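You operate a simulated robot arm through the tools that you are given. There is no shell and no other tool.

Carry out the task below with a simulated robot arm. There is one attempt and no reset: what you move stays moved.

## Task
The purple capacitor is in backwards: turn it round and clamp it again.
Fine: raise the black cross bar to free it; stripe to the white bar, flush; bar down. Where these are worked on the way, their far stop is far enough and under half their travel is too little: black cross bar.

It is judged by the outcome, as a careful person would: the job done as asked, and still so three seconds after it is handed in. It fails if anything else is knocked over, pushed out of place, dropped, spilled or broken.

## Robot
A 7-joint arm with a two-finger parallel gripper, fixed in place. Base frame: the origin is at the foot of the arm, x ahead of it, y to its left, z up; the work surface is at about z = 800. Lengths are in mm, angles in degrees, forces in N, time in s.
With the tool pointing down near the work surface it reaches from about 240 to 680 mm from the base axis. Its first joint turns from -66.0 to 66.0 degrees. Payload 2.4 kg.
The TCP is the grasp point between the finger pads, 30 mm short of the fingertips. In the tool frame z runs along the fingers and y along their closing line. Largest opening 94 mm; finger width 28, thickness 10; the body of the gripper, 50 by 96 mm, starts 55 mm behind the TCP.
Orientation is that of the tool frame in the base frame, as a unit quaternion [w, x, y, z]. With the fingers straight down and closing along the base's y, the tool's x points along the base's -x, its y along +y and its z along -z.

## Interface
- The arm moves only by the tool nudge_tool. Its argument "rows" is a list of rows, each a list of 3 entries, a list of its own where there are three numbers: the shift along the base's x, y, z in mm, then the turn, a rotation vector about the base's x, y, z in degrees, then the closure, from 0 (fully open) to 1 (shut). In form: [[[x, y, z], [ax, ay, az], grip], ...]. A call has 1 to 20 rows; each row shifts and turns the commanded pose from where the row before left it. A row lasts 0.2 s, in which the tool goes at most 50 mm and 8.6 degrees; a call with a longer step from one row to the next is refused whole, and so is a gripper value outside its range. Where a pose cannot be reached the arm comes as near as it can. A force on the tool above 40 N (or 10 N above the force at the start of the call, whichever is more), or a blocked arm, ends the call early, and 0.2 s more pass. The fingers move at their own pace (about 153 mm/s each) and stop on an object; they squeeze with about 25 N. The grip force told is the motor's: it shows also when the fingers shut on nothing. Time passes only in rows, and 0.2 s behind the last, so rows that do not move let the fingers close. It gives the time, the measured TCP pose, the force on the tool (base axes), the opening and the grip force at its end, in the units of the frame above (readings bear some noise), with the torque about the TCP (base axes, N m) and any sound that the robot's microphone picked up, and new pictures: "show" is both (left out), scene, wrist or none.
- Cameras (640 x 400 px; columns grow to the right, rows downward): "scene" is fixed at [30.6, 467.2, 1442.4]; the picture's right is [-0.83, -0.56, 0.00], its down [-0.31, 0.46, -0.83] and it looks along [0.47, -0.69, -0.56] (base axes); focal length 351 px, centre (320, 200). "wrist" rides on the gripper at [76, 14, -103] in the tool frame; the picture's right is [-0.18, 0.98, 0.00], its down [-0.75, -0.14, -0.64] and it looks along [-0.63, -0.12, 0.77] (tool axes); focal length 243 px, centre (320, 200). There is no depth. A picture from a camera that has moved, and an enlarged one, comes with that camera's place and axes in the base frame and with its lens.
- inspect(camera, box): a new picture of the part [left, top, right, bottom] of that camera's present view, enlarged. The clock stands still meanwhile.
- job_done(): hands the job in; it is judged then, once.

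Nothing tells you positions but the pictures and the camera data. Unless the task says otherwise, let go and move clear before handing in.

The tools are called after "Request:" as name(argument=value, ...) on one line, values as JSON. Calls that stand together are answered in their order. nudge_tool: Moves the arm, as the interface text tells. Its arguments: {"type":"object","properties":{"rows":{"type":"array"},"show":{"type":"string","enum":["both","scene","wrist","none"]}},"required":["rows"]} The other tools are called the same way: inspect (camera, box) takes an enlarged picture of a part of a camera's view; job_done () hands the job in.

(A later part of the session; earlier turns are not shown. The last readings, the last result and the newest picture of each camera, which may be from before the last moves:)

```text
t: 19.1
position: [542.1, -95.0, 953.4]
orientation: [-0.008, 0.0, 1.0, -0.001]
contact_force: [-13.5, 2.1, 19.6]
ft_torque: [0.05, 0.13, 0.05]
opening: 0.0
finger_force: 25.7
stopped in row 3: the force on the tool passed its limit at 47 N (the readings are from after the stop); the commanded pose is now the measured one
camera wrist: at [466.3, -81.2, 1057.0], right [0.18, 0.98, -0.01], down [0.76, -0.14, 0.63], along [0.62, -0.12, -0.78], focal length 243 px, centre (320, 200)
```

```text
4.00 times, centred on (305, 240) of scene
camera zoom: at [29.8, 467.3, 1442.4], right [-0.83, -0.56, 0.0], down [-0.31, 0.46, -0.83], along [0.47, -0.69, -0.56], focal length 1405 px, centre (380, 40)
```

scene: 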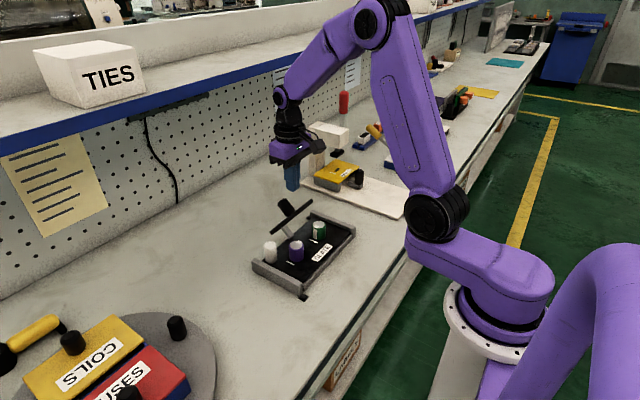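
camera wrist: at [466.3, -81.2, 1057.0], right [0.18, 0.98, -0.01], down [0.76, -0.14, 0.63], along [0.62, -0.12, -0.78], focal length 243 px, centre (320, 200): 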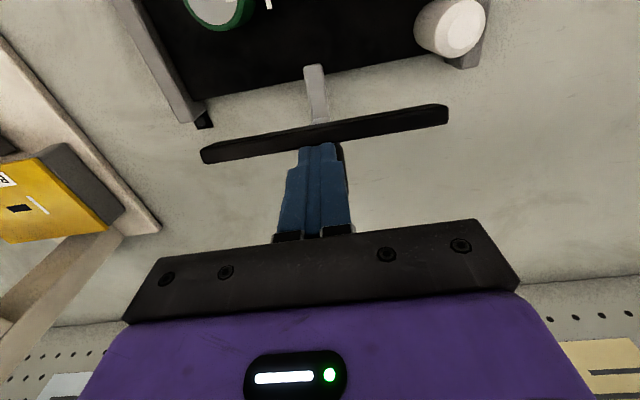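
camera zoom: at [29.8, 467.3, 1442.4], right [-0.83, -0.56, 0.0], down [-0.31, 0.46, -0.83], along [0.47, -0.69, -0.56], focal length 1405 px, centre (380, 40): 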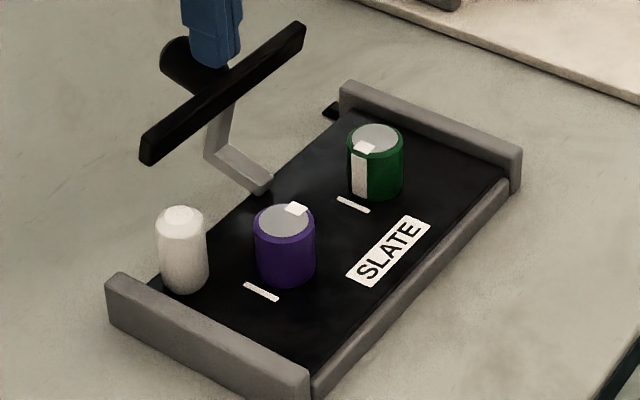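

That was the far stop; the bar is well back and the plate hasn't moved. I'll back off and move over the purple capacitor for a close look.

Request:
nudge_tool(rows=[[[-5, 0, 15], [0, -0.9, 0], 1], [[-10, 0, 30], [0, 0, 0], 1], [[-20, 10, 20], [0, 0, 0], 0.5], [[-30, 15, 0], [0, 0, 0], 0], [[-30, 12, 0], [0, 0, 0], 0], [[-15, 10, 0], [0, 0, 0], 0]], show="both")

Request:
inspect(camera="wrist", box=[220, 50, 440, 190])

Request:
inspect(camera="scene", box=[265, 220, 345, 280])

```text
t: 20.5
position: [434.7, -47.4, 1015.4]
orientation: [0.002, 0.001, 1.0, 0.0]
contact_force: [0.5, -0.3, 0.0]
ft_torque: [0.01, 0.02, 0.05]
opening: 94.0
finger_force: 0.1
camera wrist: at [356.1, -33.6, 1119.2], right [0.18, 0.98, 0.0], down [0.75, -0.14, 0.64], along [0.63, -0.12, -0.76], focal length 243 px, centre (320, 200)
```

scene: 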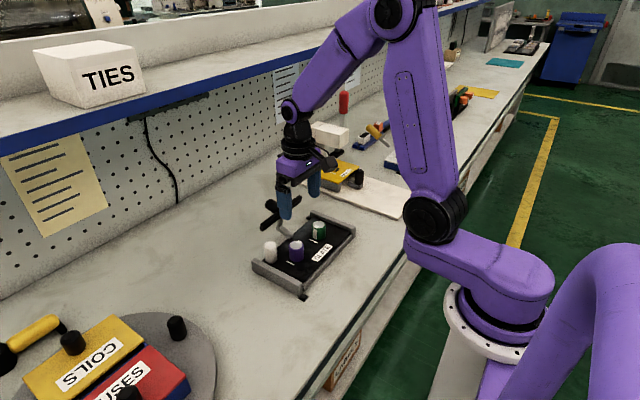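
wrist: 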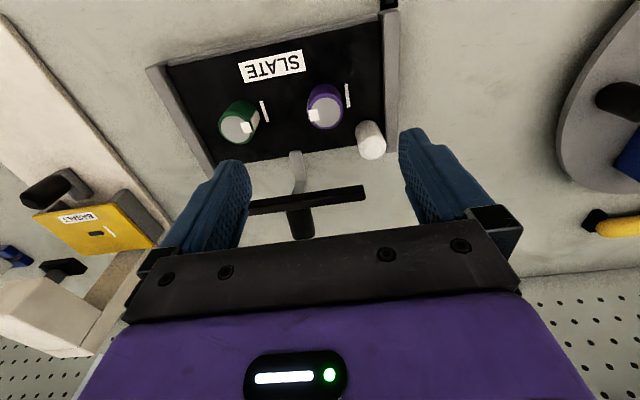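

```text
2.86 times, centred on (330, 120) of wrist
camera zoom: at [356.1, -33.6, 1119.2], right [0.18, 0.98, 0.0], down [0.75, -0.14, 0.64], along [0.63, -0.12, -0.76], focal length 693 px, centre (291, 429)
```

zoom: 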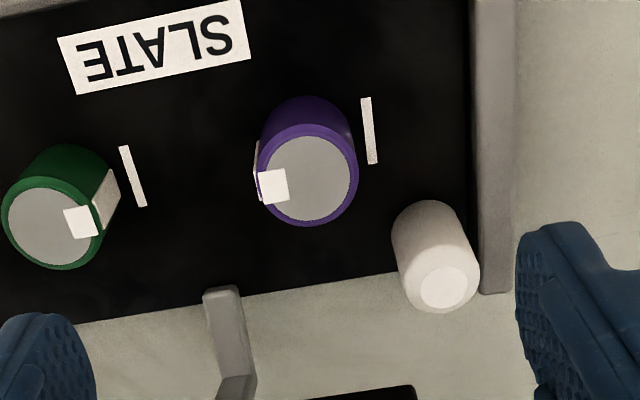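

```text
6.67 times, centred on (305, 250) of scene
camera zoom: at [30.6, 467.2, 1442.4], right [-0.83, -0.56, 0.0], down [-0.31, 0.46, -0.83], along [0.47, -0.69, -0.56], focal length 2341 px, centre (420, -133)
```

zoom: 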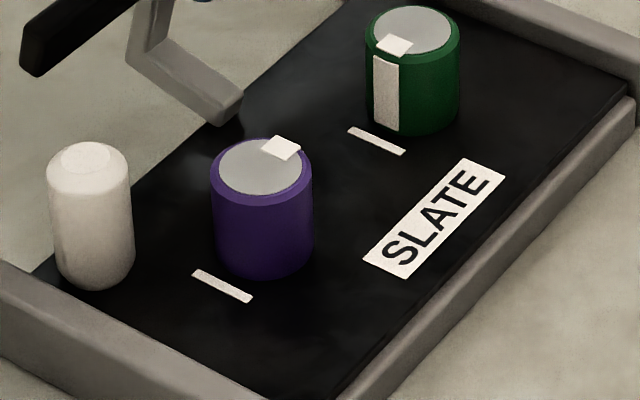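

The purple capacitor's top centre is at (448, -45, 866) and it stands on the plate at about z = 826, with its stripe at -y and its white bar at +y. It needs a half turn, so I'll first test up high that the wrist can reach both quarter-turn positions.

Request:
nudge_tool(rows=[[[1, 0, 0], [0, 0, -8.2], 0.3], [[1, 0, 0], [0, 0, -8.2], 0.3], [[1, 0, 0], [0, 0, -8.2], 0.3], [[1, 0, 0], [0, 0, -8.2], 0.3], [[1, 0, 0], [0, 0, -8.2], 0.3], [[1, 0, 0], [0, 0, -8.2], 0.3], [[1, 0, 0], [0, 0, -8.2], 0.3], [[1, 0, 0], [0, 0, -8.2], 0.3], [[1, 0, 0], [0, 0, -8.2], 0.3], [[2, 1, 0], [0, 0, -8.2], 0.3], [[2, 1, 0], [0, 0, -8], 0.3]], show="both")

```text
t: 22.9
position: [445.6, -46.3, 1015.4]
orientation: [-0.001, 0.708, 0.706, -0.002]
contact_force: [0.8, -0.3, 0.3]
ft_torque: [0.04, 0.01, 0.02]
opening: 65.7
finger_force: 0.1
camera wrist: at [459.6, 29.6, 1119.3], right [0.98, -0.19, 0.0], down [-0.14, -0.75, 0.64], along [-0.12, -0.63, -0.76], focal length 243 px, centre (320, 200)
```

scene: 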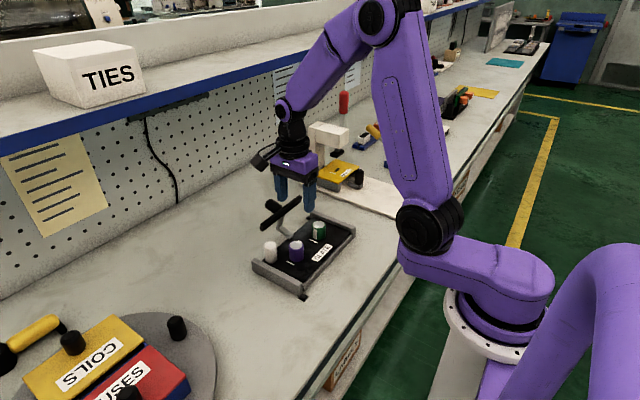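
wrist: 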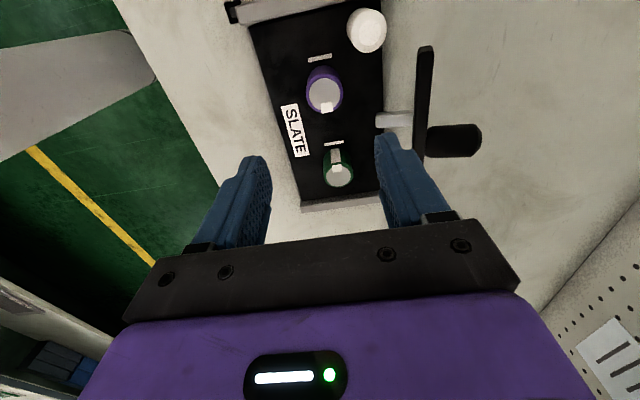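

This quarter turn is reachable. I'll take a reference picture of the seated capacitor and swing the wrist 180° to the other side, which will be the grasp orientation.

Request:
inspect(camera="scene", box=[265, 230, 329, 270])

Request:
nudge_tool(rows=[[[0, 0, 0], [0, 0, 8.2], 0.3], [[0, 0, 0], [0, 0, 8.2], 0.3], [[0, 0, 0], [0, 0, 8.2], 0.3], [[0, 0, 0], [0, 0, 8.2], 0.3], [[0, 0, 0], [0, 0, 8.2], 0.3], [[0, 0, 0], [0, 0, 8.2], 0.3], [[0, 0, 0], [0, 0, 8.2], 0.3], [[0, 0, 0], [0, 0, 8.2], 0.3], [[0, 0, 0], [0, 0, 8.2], 0.3], [[0, 0, 0], [0, 0, 8.2], 0.3], [[0, 0, 0], [0, 0, 8.2], 0.3], [[0, 0, 0], [0, 0, 8.2], 0.3], [[0, 0, 0], [0, 0, 8.2], 0.3], [[0, 0, 0], [0, 0, 8.2], 0.3], [[0, 0, 0], [0, 0, 8.2], 0.3], [[0, 0, 0], [0, 0, 8.2], 0.3], [[0, 0, 0], [0, 0, 8.2], 0.3], [[0, 0, 0], [0, 0, 8.2], 0.3], [[0, 0, 0], [0, 0, 8.2], 0.3], [[0, 0, 0], [0, 0, 8.2], 0.3]], show="none")

Request:
nudge_tool(rows=[[[2, 0.5, 0], [0, 0, 8], 0.3], [[1, 0.5, 0], [0, 0, 8], 0.3], [[0, 0, 0], [0, 0, 0], 0.3]], show="both")

Request:
inspect(camera="wrist", box=[240, 60, 400, 180])

```text
10.00 times, centred on (297, 250) of scene
camera zoom: at [30.6, 467.2, 1442.4], right [-0.83, -0.56, 0.0], down [-0.31, 0.46, -0.83], along [0.47, -0.69, -0.56], focal length 3511 px, centre (550, -300)
```

zoom: 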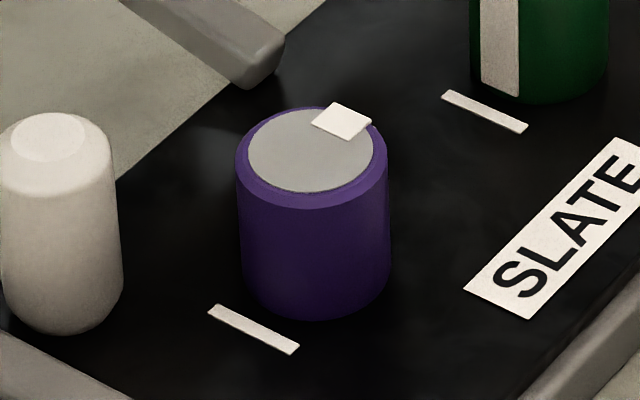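

```text
t: 27.1
position: [445.5, -46.2, 1017.1]
orientation: [0.001, -0.603, 0.798, 0.0]
contact_force: [0.7, -0.9, 0.5]
ft_torque: [0.01, 0.0, -0.01]
opening: 65.7
finger_force: 0.0
```

```text
t: 27.9
position: [449.1, -45.1, 1016.3]
orientation: [-0.002, 0.708, -0.706, 0.0]
contact_force: [0.0, -0.5, 0.1]
ft_torque: [0.0, -0.04, -0.01]
opening: 65.8
finger_force: 0.0
camera wrist: at [434.3, -121.5, 1119.6], right [-0.98, 0.18, 0.0], down [0.14, 0.75, 0.64], along [0.12, 0.63, -0.76], focal length 243 px, centre (320, 200)
```

scene: 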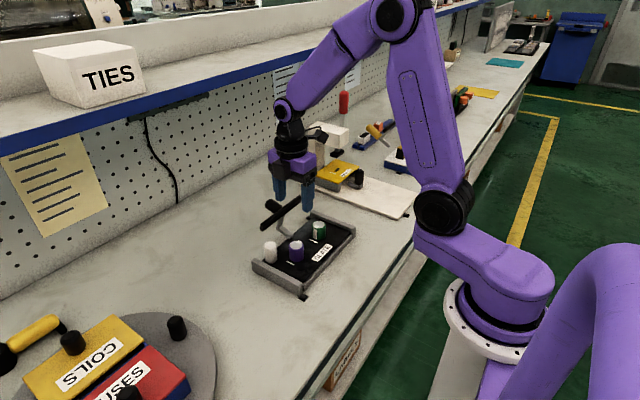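
wrist: 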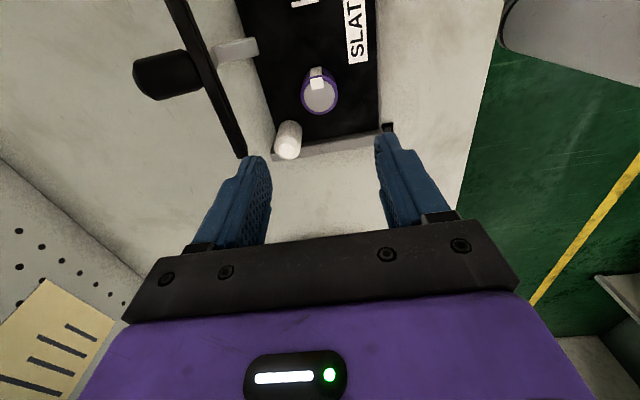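

```text
3.33 times, centred on (320, 120) of wrist
camera zoom: at [434.3, -121.5, 1119.6], right [-0.98, 0.18, 0.0], down [0.14, 0.75, 0.64], along [0.12, 0.63, -0.76], focal length 809 px, centre (320, 467)
```

zoom: 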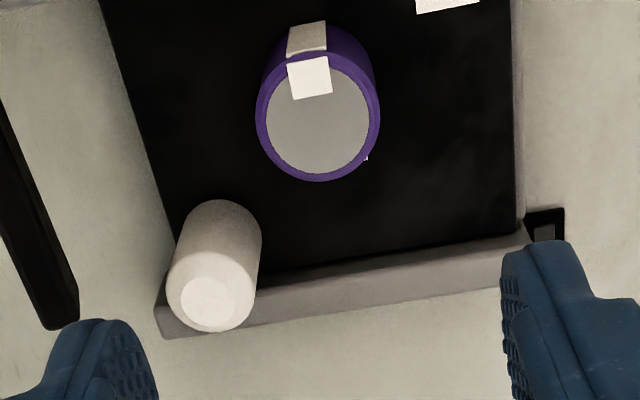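

Combining the views, the capacitor's axis is at about (450.3, -45.2). I'll lower the gripper around it, fingers on its ±x sides and clear of the stripe.

Request:
nudge_tool(rows=[[[1.2, 0, -30], [0, 0, 0], 0.3], [[0, 0, -30], [0, 0, 0], 0.3], [[0, 0, -30], [0, 0, 0], 0.3], [[0, 0, -25], [0, 0, 0], 0.3], [[0, 0, -15], [0, 0, 0], 0.3], [[0, 0, -10], [0, 0, 0], 0.3]], show="both")

Request:
inspect(camera="scene", box=[250, 205, 346, 265])

Request:
inspect(camera="wrist", box=[220, 90, 420, 240])

```text
t: 29.3
position: [449.4, -46.0, 876.8]
orientation: [0.002, -0.707, 0.708, 0.0]
contact_force: [-0.2, 0.0, -0.2]
ft_torque: [0.0, -0.01, 0.02]
opening: 65.5
finger_force: 0.1
camera wrist: at [434.7, -122.0, 978.8], right [-0.98, 0.18, 0.0], down [0.14, 0.75, 0.64], along [0.12, 0.63, -0.76], focal length 243 px, centre (320, 200)
```

scene: 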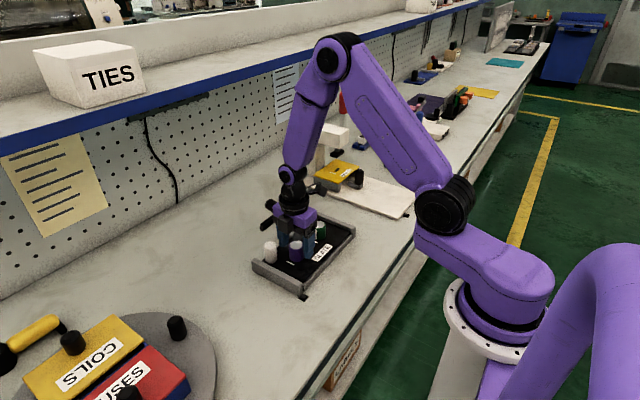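
wrist: 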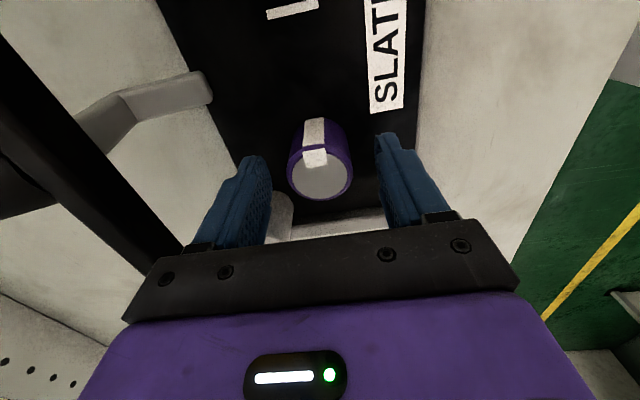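

```text
6.67 times, centred on (298, 235) of scene
camera zoom: at [30.6, 467.2, 1442.4], right [-0.83, -0.56, 0.0], down [-0.31, 0.46, -0.83], along [0.47, -0.69, -0.56], focal length 2341 px, centre (467, -33)
```

zoom: 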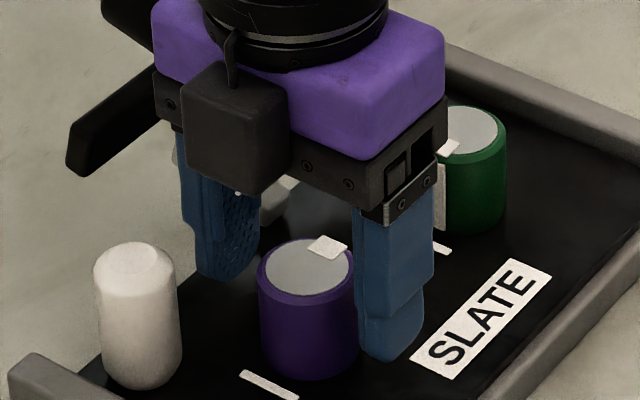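

```text
2.67 times, centred on (320, 165) of wrist
camera zoom: at [434.7, -122.0, 978.8], right [-0.98, 0.18, 0.0], down [0.14, 0.75, 0.64], along [0.12, 0.63, -0.76], focal length 647 px, centre (320, 293)
```

zoom: 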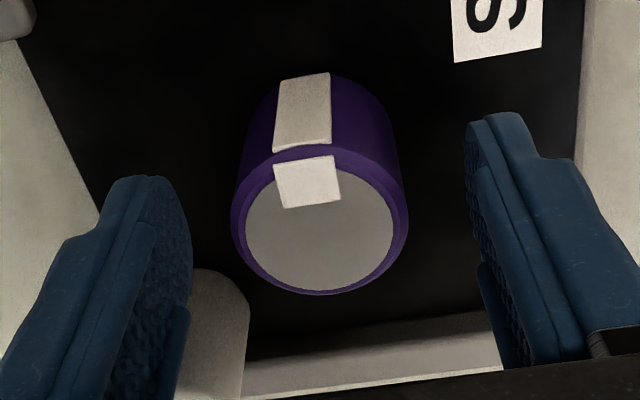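

The fingers straddle the capacitor well. I'll go down the last 17 mm and close gently.

Request:
nudge_tool(rows=[[[0.5, 0.5, -8], [0, 0, 0], 0.3], [[0, 0, -8], [0, 0, 0], 0.3], [[0, 0, 0], [0, 0, 0], 0.3], [[0, 0, 0], [0, 0, 0], 0.45], [[0, 0, 0], [0, 0, 0], 0.55], [[0, 0, 0], [0, 0, 0], 0.65], [[0, 0, 0], [0, 0, 0], 1], [[0, 0, 0], [0, 0, 0], 1]], show="both")

Request:
inspect(camera="scene", box=[265, 230, 329, 270])

Request:
inspect(camera="wrist", box=[220, 90, 420, 240])

```text
t: 31.1
position: [450.2, -44.6, 860.5]
orientation: [0.001, -0.707, 0.707, 0.0]
contact_force: [-0.2, -0.3, 0.9]
ft_torque: [-0.03, 0.02, 0.0]
opening: 36.6
finger_force: 25.5
camera wrist: at [435.6, -122.0, 963.6], right [-0.98, 0.18, 0.0], down [0.14, 0.75, 0.64], along [0.12, 0.63, -0.76], focal length 243 px, centre (320, 200)
```

scene: 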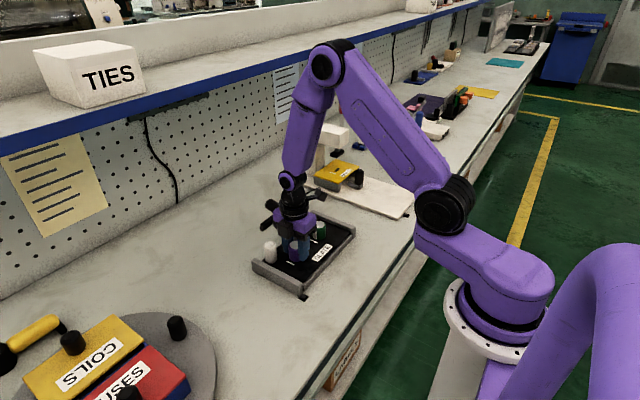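
wrist: 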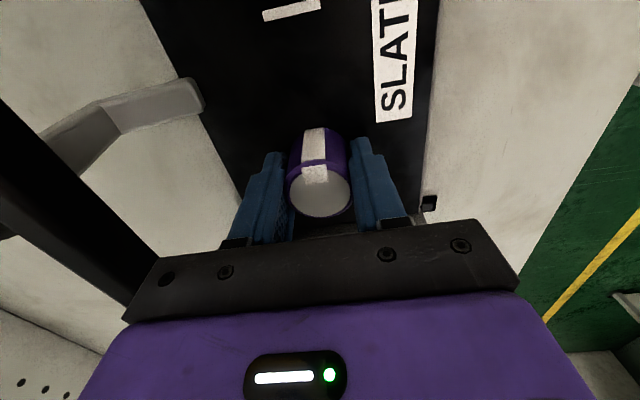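

```text
10.00 times, centred on (297, 250) of scene
camera zoom: at [30.6, 467.2, 1442.4], right [-0.83, -0.56, 0.0], down [-0.31, 0.46, -0.83], along [0.47, -0.69, -0.56], focal length 3511 px, centre (550, -300)
```

zoom: 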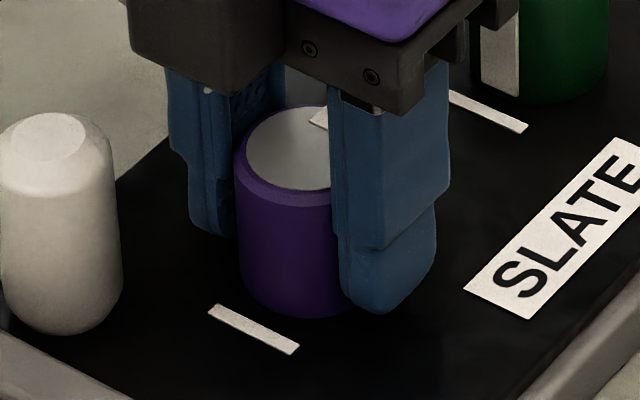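

```text
2.67 times, centred on (320, 165) of wrist
camera zoom: at [435.6, -122.0, 963.6], right [-0.98, 0.18, 0.0], down [0.14, 0.75, 0.64], along [0.12, 0.63, -0.76], focal length 647 px, centre (320, 293)
```

zoom: 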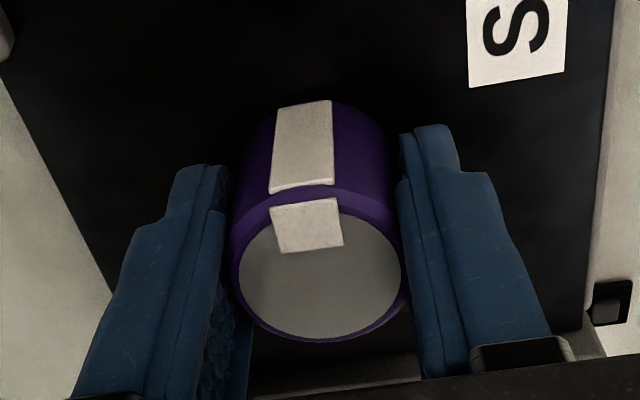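

The capacitor is gripped with no side load. I'll lift it 40 mm clear and begin the half turn, camera swinging over the robot's side.

Request:
nudge_tool(rows=[[[0, 0, 4], [0, 0, 0], 1], [[0, 0, 8], [0, 0, 0], 1], [[0, 0, 14], [0, 0, 0], 1], [[0, 0, 14], [0, 0, 0], 1], [[0, 0, 0], [0, 0, 0], 1]], show="none")

Request:
inspect(camera="scene", box=[250, 200, 346, 260])

```text
t: 32.3
position: [451.5, -45.1, 901.1]
orientation: [-0.001, 0.707, -0.707, -0.001]
contact_force: [0.5, -0.2, -1.1]
ft_torque: [0.03, -0.02, -0.03]
opening: 36.5
finger_force: 24.5
```

```text
6.67 times, centred on (298, 230) of scene
camera zoom: at [30.6, 467.2, 1442.4], right [-0.83, -0.56, 0.0], down [-0.31, 0.46, -0.83], along [0.47, -0.69, -0.56], focal length 2341 px, centre (467, 0)
```

zoom: 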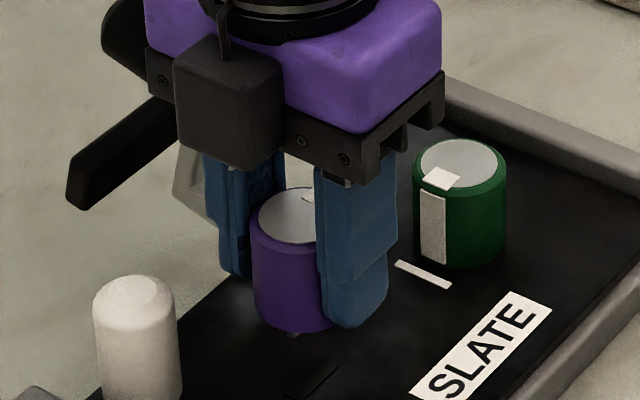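

The capacitor is lifted, and I can see a small pin under it, so there must be matching holes. I'll zoom in on both.

Request:
inspect(camera="scene", box=[277, 232, 325, 262])

Request:
nudge_tool(rows=[[[0, 0, 10], [0, 0, 0], 1], [[0, 0, 10], [0, 0, 0], 1], [[0, 0, 0], [0, 0, 0], 1]], show="wrist")

Request:
inspect(camera="scene", box=[277, 232, 325, 262])

```text
13.33 times, centred on (301, 247) of scene
camera zoom: at [30.6, 467.2, 1442.4], right [-0.83, -0.56, 0.0], down [-0.31, 0.46, -0.83], along [0.47, -0.69, -0.56], focal length 4682 px, centre (573, -427)
```

zoom: 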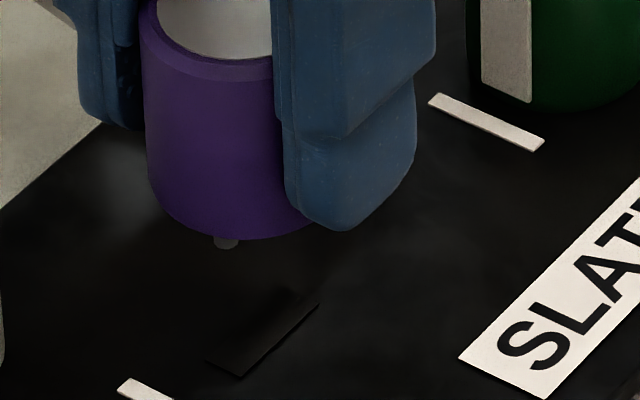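

```text
t: 33.1
position: [451.4, -45.7, 919.4]
orientation: [-0.001, 0.707, -0.707, 0.0]
contact_force: [0.3, 0.9, -0.2]
ft_torque: [0.02, 0.01, 0.03]
opening: 36.7
finger_force: 25.3
camera wrist: at [436.2, -122.4, 1022.8], right [-0.98, 0.18, 0.0], down [0.14, 0.75, 0.64], along [0.12, 0.63, -0.77], focal length 243 px, centre (320, 200)
```

wrist: 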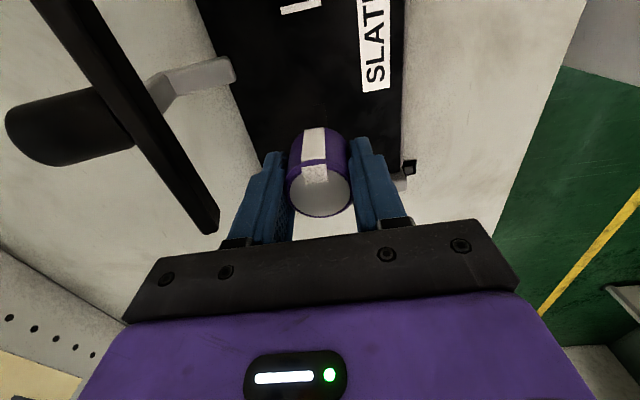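

```text
13.33 times, centred on (301, 247) of scene
camera zoom: at [30.6, 467.2, 1442.4], right [-0.83, -0.56, 0.0], down [-0.31, 0.46, -0.83], along [0.47, -0.69, -0.56], focal length 4682 px, centre (573, -427)
```

zoom: 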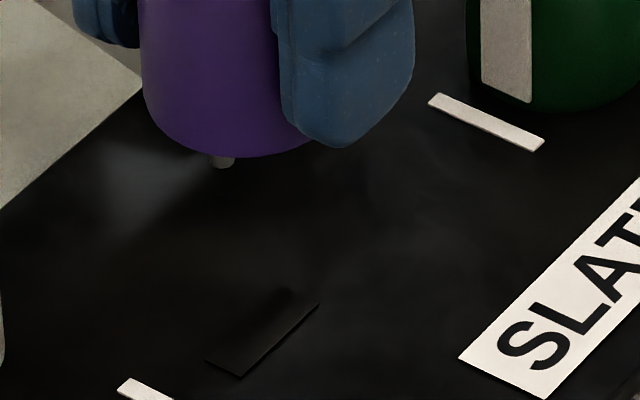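

There's a slot in the plate, long along y and about 28 × 7.5 mm, and the capacitor has pins that drop into it. I'll do the half turn up here, back to the same x and y.

Request:
nudge_tool(rows=[[[0, 0, 0], [0, 0, -8.2], 1], [[0, 0, 0], [0, 0, -8.2], 1], [[0, 0, 0], [0, 0, -8.2], 1], [[0, 0, 0], [0, 0, -8.2], 1], [[0, 0, 0], [0, 0, -8.2], 1], [[0, 0, 0], [0, 0, -8.2], 1], [[0, 0, 0], [0, 0, -8.2], 1], [[0, 0, 0], [0, 0, -8.2], 1], [[0, 0, 0], [0, 0, -8.2], 1], [[0, 0, 0], [0, 0, -8.2], 1], [[0, 0, 0], [0, 0, -8.2], 1]], show="both")

Request:
nudge_tool(rows=[[[0, 0, 0], [0, 0, -8.2], 1], [[0, 0, 0], [0, 0, -8.2], 1], [[0, 0, 0], [0, 0, -8.2], 1], [[0, 0, 0], [0, 0, -8.2], 1], [[0, 0, 0], [0, 0, -8.2], 1], [[0, 0, 0], [0, 0, -8.2], 1], [[0, 0, 0], [0, 0, -8.2], 1], [[0, 0, 0], [0, 0, -8.2], 1], [[0, 0, 0], [0, 0, -8.2], 1], [[0, 0, 0], [0, 0, -8.2], 1], [[0, 0, 0], [0, 0, -7.8], 1], [[0, 0, 0], [0, 0, 0], 1]], show="both")

Request:
inspect(camera="scene", box=[277, 232, 325, 262])

Request:
inspect(camera="wrist", box=[220, 90, 420, 240])

```text
t: 35.5
position: [450.3, -45.5, 920.1]
orientation: [0.001, 0.004, 1.0, -0.001]
contact_force: [-0.3, 0.0, 0.1]
ft_torque: [0.02, 0.02, -0.04]
opening: 37.0
finger_force: 25.2
camera wrist: at [373.8, -30.3, 1023.3], right [0.19, 0.98, 0.0], down [0.75, -0.14, 0.64], along [0.63, -0.12, -0.76], focal length 243 px, centre (320, 200)
```

scene: 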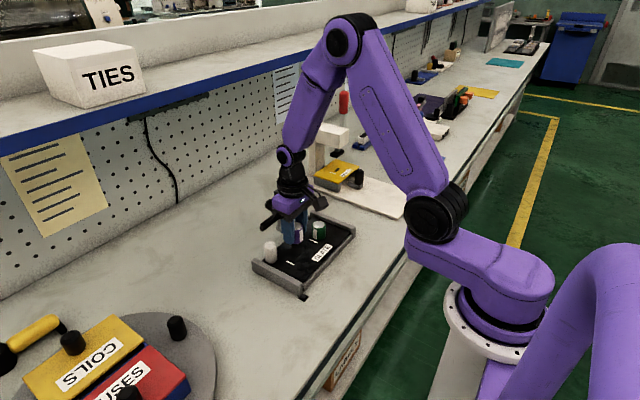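
wrist: 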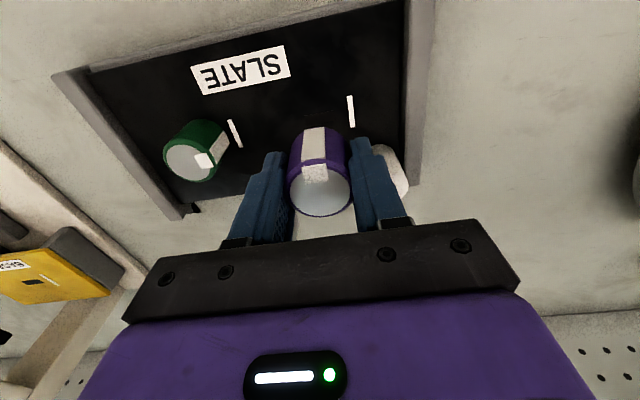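

```text
t: 38.1
position: [450.9, -44.2, 919.9]
orientation: [0.0, 0.708, 0.707, -0.001]
contact_force: [0.7, 0.4, -0.4]
ft_torque: [0.0, -0.07, 0.03]
opening: 36.7
finger_force: 24.8
camera wrist: at [464.9, 32.0, 1023.1], right [0.98, -0.19, 0.0], down [-0.14, -0.75, 0.64], along [-0.12, -0.63, -0.76], focal length 243 px, centre (320, 200)
```

scene: 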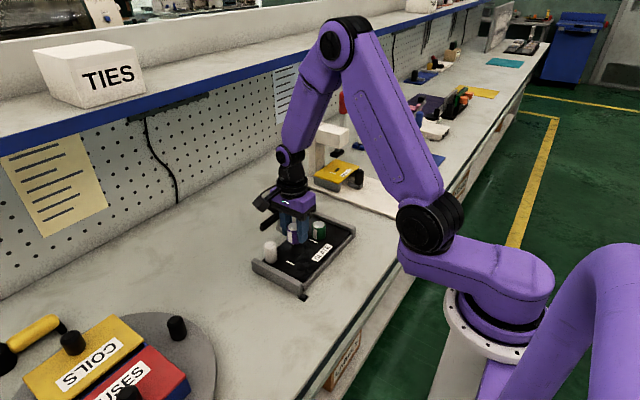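
wrist: 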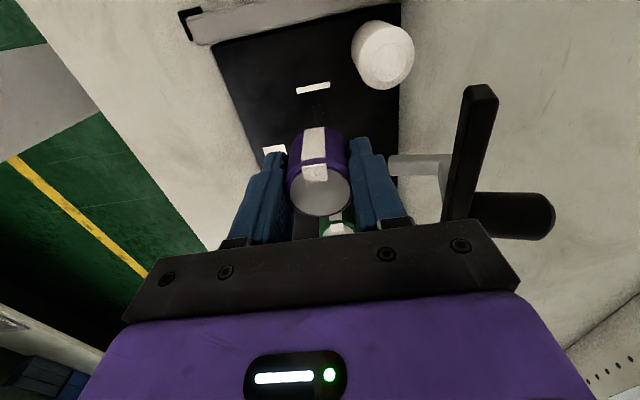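

```text
13.33 times, centred on (301, 247) of scene
camera zoom: at [30.6, 467.2, 1442.4], right [-0.83, -0.56, 0.0], down [-0.31, 0.46, -0.83], along [0.47, -0.69, -0.56], focal length 4682 px, centre (573, -427)
```

zoom: 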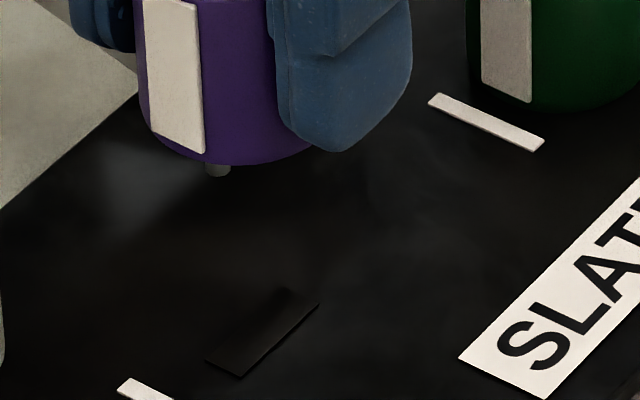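

```text
2.67 times, centred on (320, 165) of wrist
camera zoom: at [464.9, 32.0, 1023.1], right [0.98, -0.19, 0.0], down [-0.14, -0.75, 0.64], along [-0.12, -0.63, -0.76], focal length 647 px, centre (320, 293)
```

zoom: 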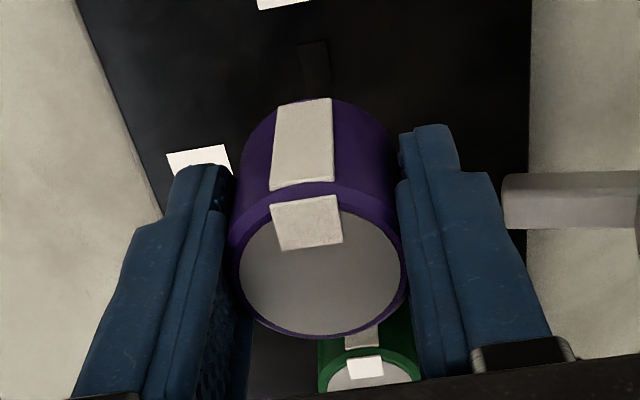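

The stripe now faces +y, towards its white bar. I'll lower to about 20 mm above the seat and compare the pin with the slot.

Request:
nudge_tool(rows=[[[0, 0, -14], [0, 0, 0], 1], [[0, -0.3, -14], [0, 0, 0], 1], [[0, 0, -12], [0, 0, 0], 1], [[0, 0, 0], [0, 0, 0], 1], [[0, 0, 0], [0, 0, 0], 1]], show="wrist")

Request:
inspect(camera="scene", box=[277, 232, 325, 262])

Request:
inspect(camera="wrist", box=[220, 60, 420, 210])

```text
t: 39.3
position: [451.2, -44.7, 880.2]
orientation: [0.0, 0.707, 0.707, -0.001]
contact_force: [-0.1, 0.6, -1.2]
ft_torque: [0.01, -0.07, 0.01]
opening: 36.6
finger_force: 25.2
camera wrist: at [465.0, 30.7, 982.9], right [0.98, -0.18, 0.0], down [-0.14, -0.75, 0.64], along [-0.12, -0.63, -0.76], focal length 243 px, centre (320, 200)
```

wrist: 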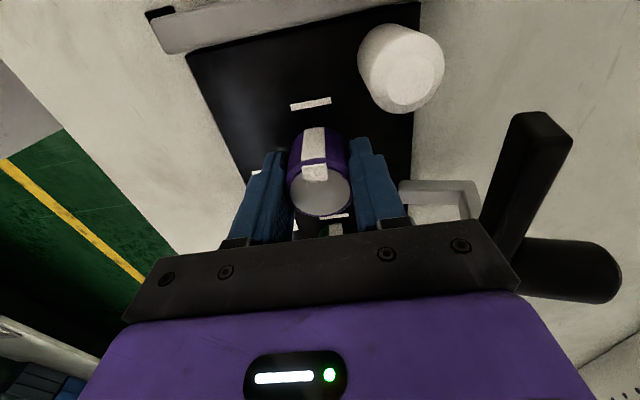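

```text
13.33 times, centred on (301, 247) of scene
camera zoom: at [30.6, 467.2, 1442.4], right [-0.83, -0.56, 0.0], down [-0.31, 0.46, -0.83], along [0.47, -0.69, -0.56], focal length 4682 px, centre (573, -427)
```

zoom: 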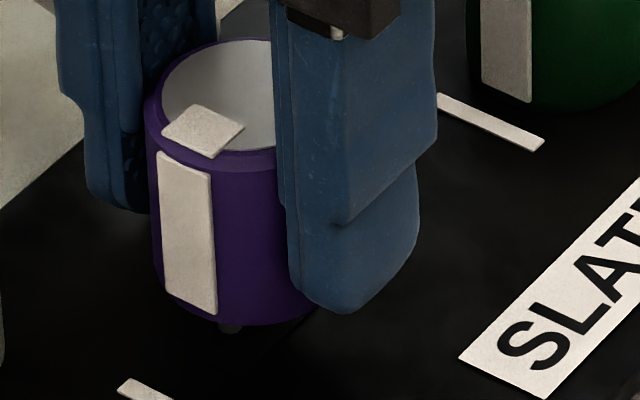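

```text
2.67 times, centred on (320, 135) of wrist
camera zoom: at [465.0, 30.7, 982.9], right [0.98, -0.18, 0.0], down [-0.14, -0.75, 0.64], along [-0.12, -0.63, -0.76], focal length 647 px, centre (320, 373)
```

zoom: 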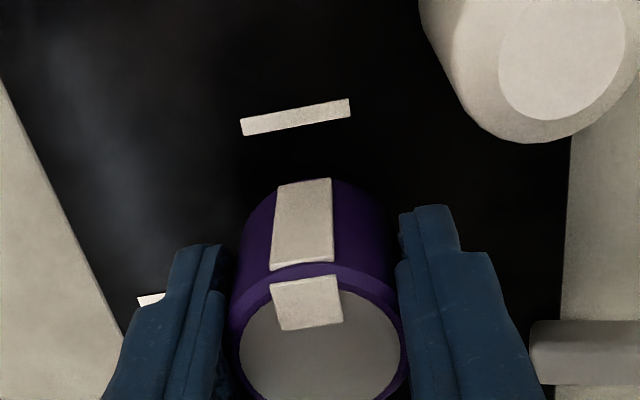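

The pin lines up with where it came out of the slot to within about half a millimetre. I'll lower in small steps and watch the force.

Request:
nudge_tool(rows=[[[-0.2, -0.5, -3], [0, 0, 0], 1], [[0, 0, -3], [0, 0, 0], 1], [[0, 0, -3], [0, 0, 0], 1], [[0, 0, -2], [0, 0, 0], 1], [[0, 0, -2], [0, 0, 0], 1]], show="none")

Request:
inspect(camera="scene", box=[277, 235, 325, 265])

```text
t: 40.5
position: [449.8, -45.4, 866.2]
orientation: [-0.001, 0.707, 0.707, -0.002]
contact_force: [-0.1, -0.3, 0.6]
ft_torque: [0.01, -0.02, -0.01]
opening: 36.8
finger_force: 24.8
```

```text
13.33 times, centred on (301, 250) of scene
camera zoom: at [30.6, 467.2, 1442.4], right [-0.83, -0.56, 0.0], down [-0.31, 0.46, -0.83], along [0.47, -0.69, -0.56], focal length 4682 px, centre (573, -467)
```

zoom: 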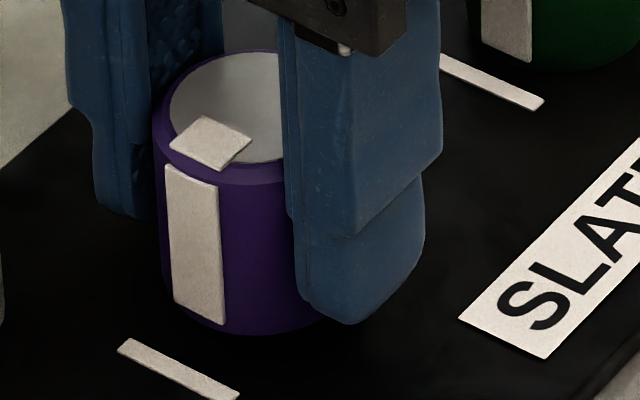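

There's no contact force so far. I'll continue down in 1 mm steps to the seat.

Request:
nudge_tool(rows=[[[0, 0, -1], [0, 0, 0], 1], [[0, 0, -1], [0, 0, 0], 1], [[0, 0, -1], [0, 0, 0], 1], [[0, 0, -1], [0, 0, 0], 1], [[0, 0, -1], [0, 0, 0], 1], [[0, 0, 0], [0, 0, 0], 1]], show="none")

Request:
inspect(camera="scene", box=[265, 230, 329, 270])

```text
t: 41.9
position: [450.2, -45.6, 862.4]
orientation: [0.0, 0.707, 0.707, -0.001]
contact_force: [0.4, 0.0, -0.3]
ft_torque: [0.02, -0.01, 0.02]
opening: 36.5
finger_force: 24.9
```

```text
10.00 times, centred on (297, 250) of scene
camera zoom: at [30.6, 467.2, 1442.4], right [-0.83, -0.56, 0.0], down [-0.31, 0.46, -0.83], along [0.47, -0.69, -0.56], focal length 3511 px, centre (550, -300)
```

zoom: 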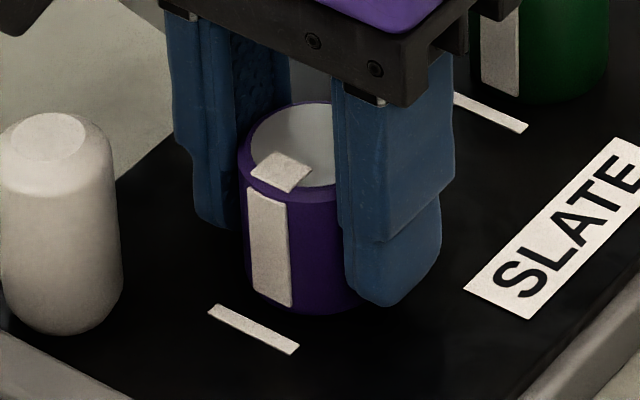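

It's about 2 mm above the seat, with no side load. I'll continue down with a small x correction until it touches.

Request:
nudge_tool(rows=[[[0.5, 0, -0.7], [0, 0, 0], 1], [[0, 0, -0.7], [0, 0, 0], 1], [[0, 0, -0.7], [0, 0, 0], 1], [[0, 0, -0.5], [0, 0, 0], 1], [[0, 0, 0], [0, 0, 0], 1]], show="none")

Request:
inspect(camera="scene", box=[265, 230, 329, 270])

```text
t: 43.1
position: [451.7, -45.7, 859.6]
orientation: [0.0, 0.707, 0.707, -0.001]
contact_force: [-0.1, 0.5, 0.5]
ft_torque: [0.0, -0.03, 0.03]
opening: 37.0
finger_force: 25.3
```

```text
10.00 times, centred on (297, 250) of scene
camera zoom: at [30.5, 467.2, 1442.4], right [-0.83, -0.56, 0.0], down [-0.31, 0.46, -0.83], along [0.47, -0.69, -0.56], focal length 3511 px, centre (550, -300)
```

zoom: 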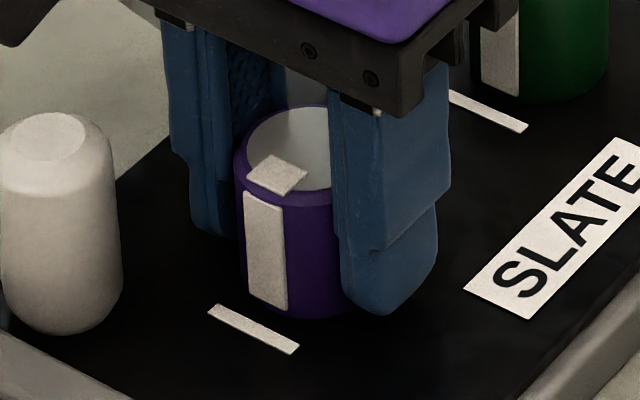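

The outline now matches the original seated picture. I'll press lightly to confirm it bottoms out.

Request:
nudge_tool(rows=[[[0, 0, -0.5], [0, 0, 0], 1], [[0, 0, -0.5], [0, 0, 0], 1], [[0, 0, 0], [0, 0, 0], 1]], show="none")

```text
t: 43.9
position: [451.1, -46.8, 859.0]
orientation: [0.0, 0.707, 0.707, -0.001]
contact_force: [-0.2, -0.5, 0.0]
ft_torque: [-0.01, 0.03, 0.01]
opening: 36.8
finger_force: 25.2
```

Request:
nudge_tool(rows=[[[0, 0, -0.5], [0, 0, 0], 1], [[0, 0, -0.5], [0, 0, 0], 1], [[0, 0, 0], [0, 0, 0], 1]], show="none")

Request:
inspect(camera="scene", box=[265, 230, 329, 270])

```text
t: 44.7
position: [451.3, -44.7, 857.8]
orientation: [0.0, 0.707, 0.707, -0.001]
contact_force: [0.1, -0.7, 1.6]
ft_torque: [-0.06, -0.04, 0.0]
opening: 37.1
finger_force: 24.9
```

```text
10.00 times, centred on (297, 250) of scene
camera zoom: at [30.5, 467.1, 1442.4], right [-0.83, -0.56, 0.0], down [-0.31, 0.46, -0.83], along [0.47, -0.69, -0.56], focal length 3511 px, centre (550, -300)
```

zoom: 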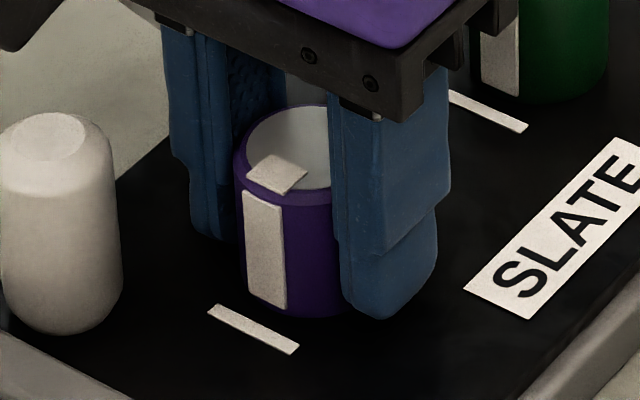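

The capacitor stayed put while the fingers slid down slightly, so it is bottomed out. I'll open and rise straight up.

Request:
nudge_tool(rows=[[[0, 0, 0.5], [0, 0, 0], 0.55], [[0, 0, 0], [0, 0, 0], 0.45], [[0, 0, 0], [0, 0, 0], 0.35], [[0, 0, 0], [0, 0, 0], 0.3], [[0, 0, 5], [0, 0, 0], 0.3], [[0, 0, 20], [0, 0, 0], 0.3], [[0, 0, 35], [0, 0, 0], 0.3], [[0, 0, 40], [0, 0, 0], 0.3], [[0, 0, 40], [0, 0, 0], 0.3]], show="both")

Request:
inspect(camera="scene", box=[265, 230, 329, 270])

Request:
inspect(camera="wrist", box=[240, 50, 400, 170])

```text
t: 46.7
position: [449.7, -46.1, 999.6]
orientation: [-0.001, 0.707, 0.707, -0.001]
contact_force: [-0.9, -0.4, -0.6]
ft_torque: [0.0, 0.0, 0.01]
opening: 65.7
finger_force: 0.0
camera wrist: at [463.8, 29.8, 1103.0], right [0.98, -0.18, 0.0], down [-0.14, -0.75, 0.64], along [-0.12, -0.63, -0.76], focal length 243 px, centre (320, 200)
```

scene: 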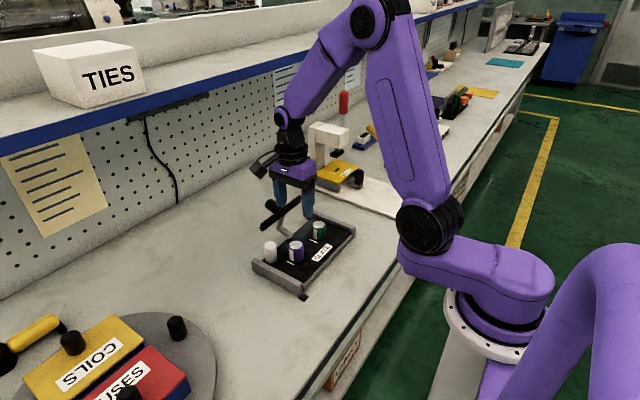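
wrist: 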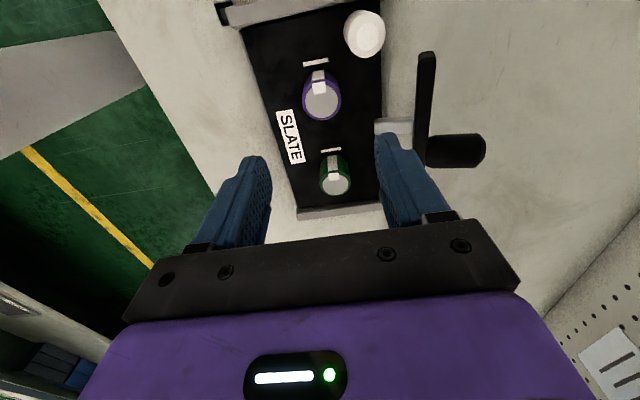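

```text
10.00 times, centred on (297, 250) of scene
camera zoom: at [30.6, 467.2, 1442.4], right [-0.83, -0.56, 0.0], down [-0.31, 0.46, -0.83], along [0.47, -0.69, -0.56], focal length 3511 px, centre (550, -300)
```

zoom: 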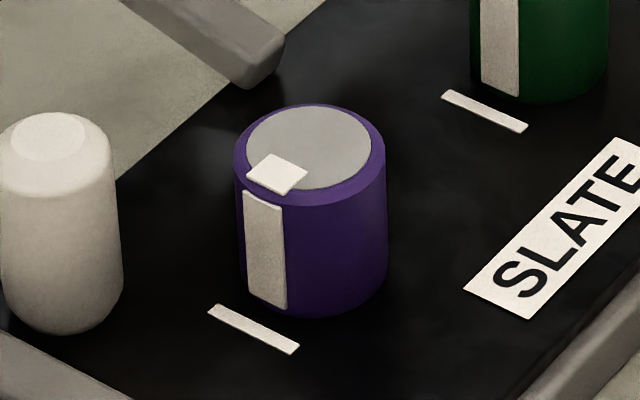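

```text
3.33 times, centred on (320, 110) of wrist
camera zoom: at [463.8, 29.8, 1103.0], right [0.98, -0.18, 0.0], down [-0.14, -0.75, 0.64], along [-0.12, -0.63, -0.76], focal length 809 px, centre (320, 500)
```

zoom: 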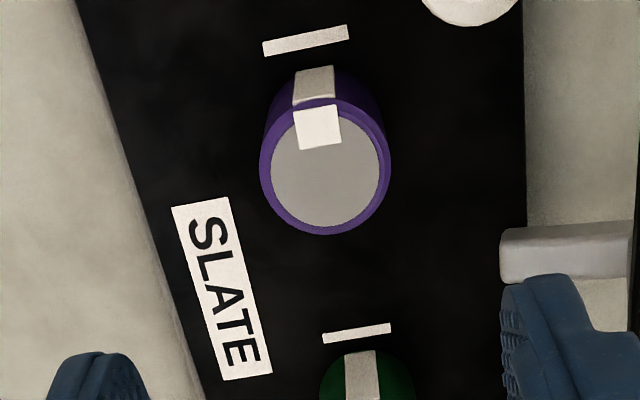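

The capacitor sits with its stripe to the white bar, matching the original seated outline. Next I'll turn the wrist back, close the fingers and go high over the bar to a point behind the knob.

Request:
nudge_tool(rows=[[[0, 0, 5], [0, 0, 8.2], 0.5], [[0, 0, 5], [0, 0, 8.2], 0.8], [[0, -5, 5], [0, 0, 8.2], 1], [[0, -5, 5], [0, 0, 8.2], 1], [[10, -5, 0], [0, 0, 8.2], 1], [[10, -5, 0], [0, 0, 8.2], 1], [[15, -5, 0], [0, 0, 8.2], 1], [[15, -5, 0], [0, 0, 8.2], 1], [[15, -5, 0], [0, 0, 8.2], 1], [[15, -5, 0], [0, 0, 8.2], 1], [[15, -5, 0], [0, 0, 8], 1], [[20, -4, 0], [0, 0, 0], 1], [[20, 0, 0], [0, 0, 0], 1], [[20, 0, 0], [0, 0, 0], 1]], show="both")

Request:
inspect(camera="scene", box=[230, 180, 342, 250])

```text
t: 49.7
position: [605.2, -94.5, 1018.2]
orientation: [0.0, -0.001, 1.0, -0.001]
contact_force: [-0.1, -0.5, 0.2]
ft_torque: [-0.04, -0.03, 0.0]
opening: 0.1
finger_force: 25.0
camera wrist: at [528.3, -80.4, 1121.0], right [0.18, 0.98, 0.0], down [0.75, -0.14, 0.64], along [0.63, -0.12, -0.76], focal length 243 px, centre (320, 200)
```

scene: 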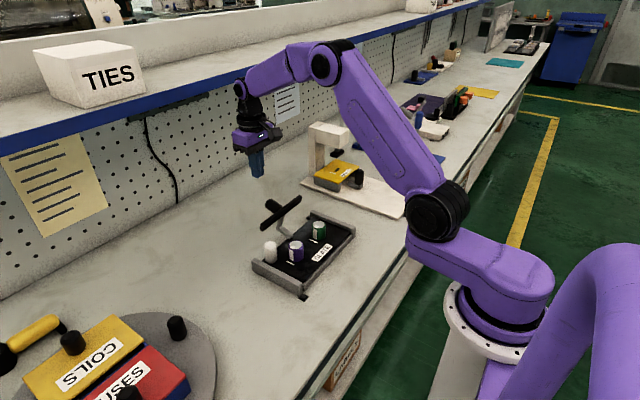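
wrist: 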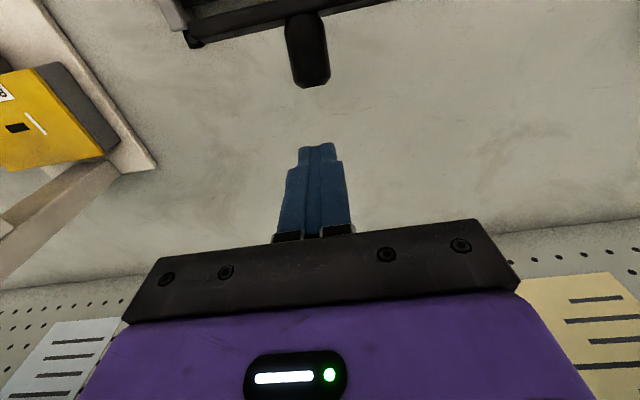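

```text
5.71 times, centred on (286, 215) of scene
camera zoom: at [30.5, 467.2, 1442.4], right [-0.83, -0.56, 0.0], down [-0.31, 0.46, -0.83], along [0.47, -0.69, -0.56], focal length 2006 px, centre (514, 114)
```

zoom: 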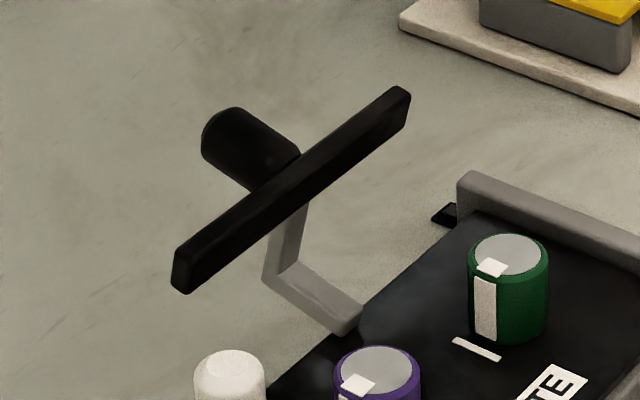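

The knob's end is at about (578, -97, 905) and I'm behind it. I'll descend and push it forward; any reaction goes into the plate's front rail.

Request:
nudge_tool(rows=[[[1, -2, -30], [0, 0, 0], 1], [[0, 0, -30], [0, 0, 0], 1], [[0, 0, -28], [0, 0, 0], 1], [[-6, 0, 0], [0, 0, 0], 1], [[-6, 0, 0], [0, 0, 0], 1], [[-6, 0, 0], [0, 0, 0], 1], [[-6, 0, 0], [0, 0, 0], 1]], show="wrist")

Request:
inspect(camera="scene", box=[230, 180, 342, 250])

```text
t: 51.3
position: [581.1, -96.7, 929.7]
orientation: [0.0, 0.0, 1.0, -0.001]
contact_force: [2.4, 0.8, 1.2]
ft_torque: [0.01, -0.02, 0.0]
opening: 0.0
finger_force: 25.4
camera wrist: at [504.7, -82.9, 1033.0], right [0.18, 0.98, 0.0], down [0.75, -0.14, 0.64], along [0.63, -0.12, -0.77], focal length 243 px, centre (320, 200)
```

wrist: 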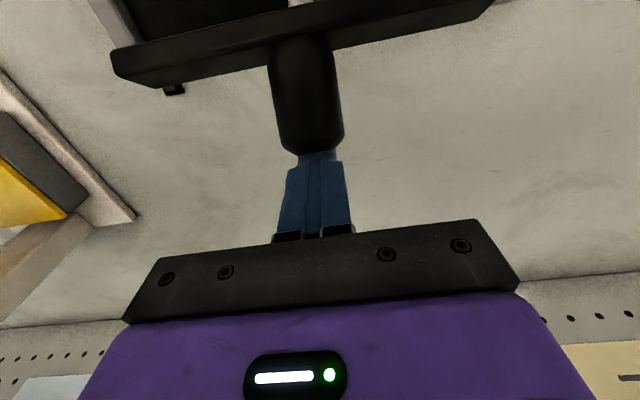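

```text
5.71 times, centred on (286, 215) of scene
camera zoom: at [30.6, 467.2, 1442.4], right [-0.83, -0.56, 0.0], down [-0.31, 0.46, -0.83], along [0.47, -0.69, -0.56], focal length 2006 px, centre (514, 114)
```

zoom: 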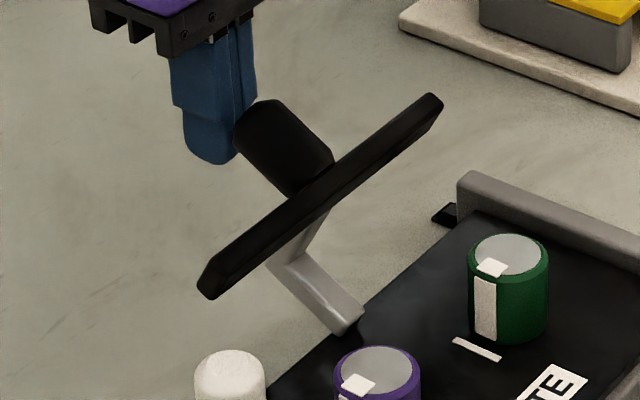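

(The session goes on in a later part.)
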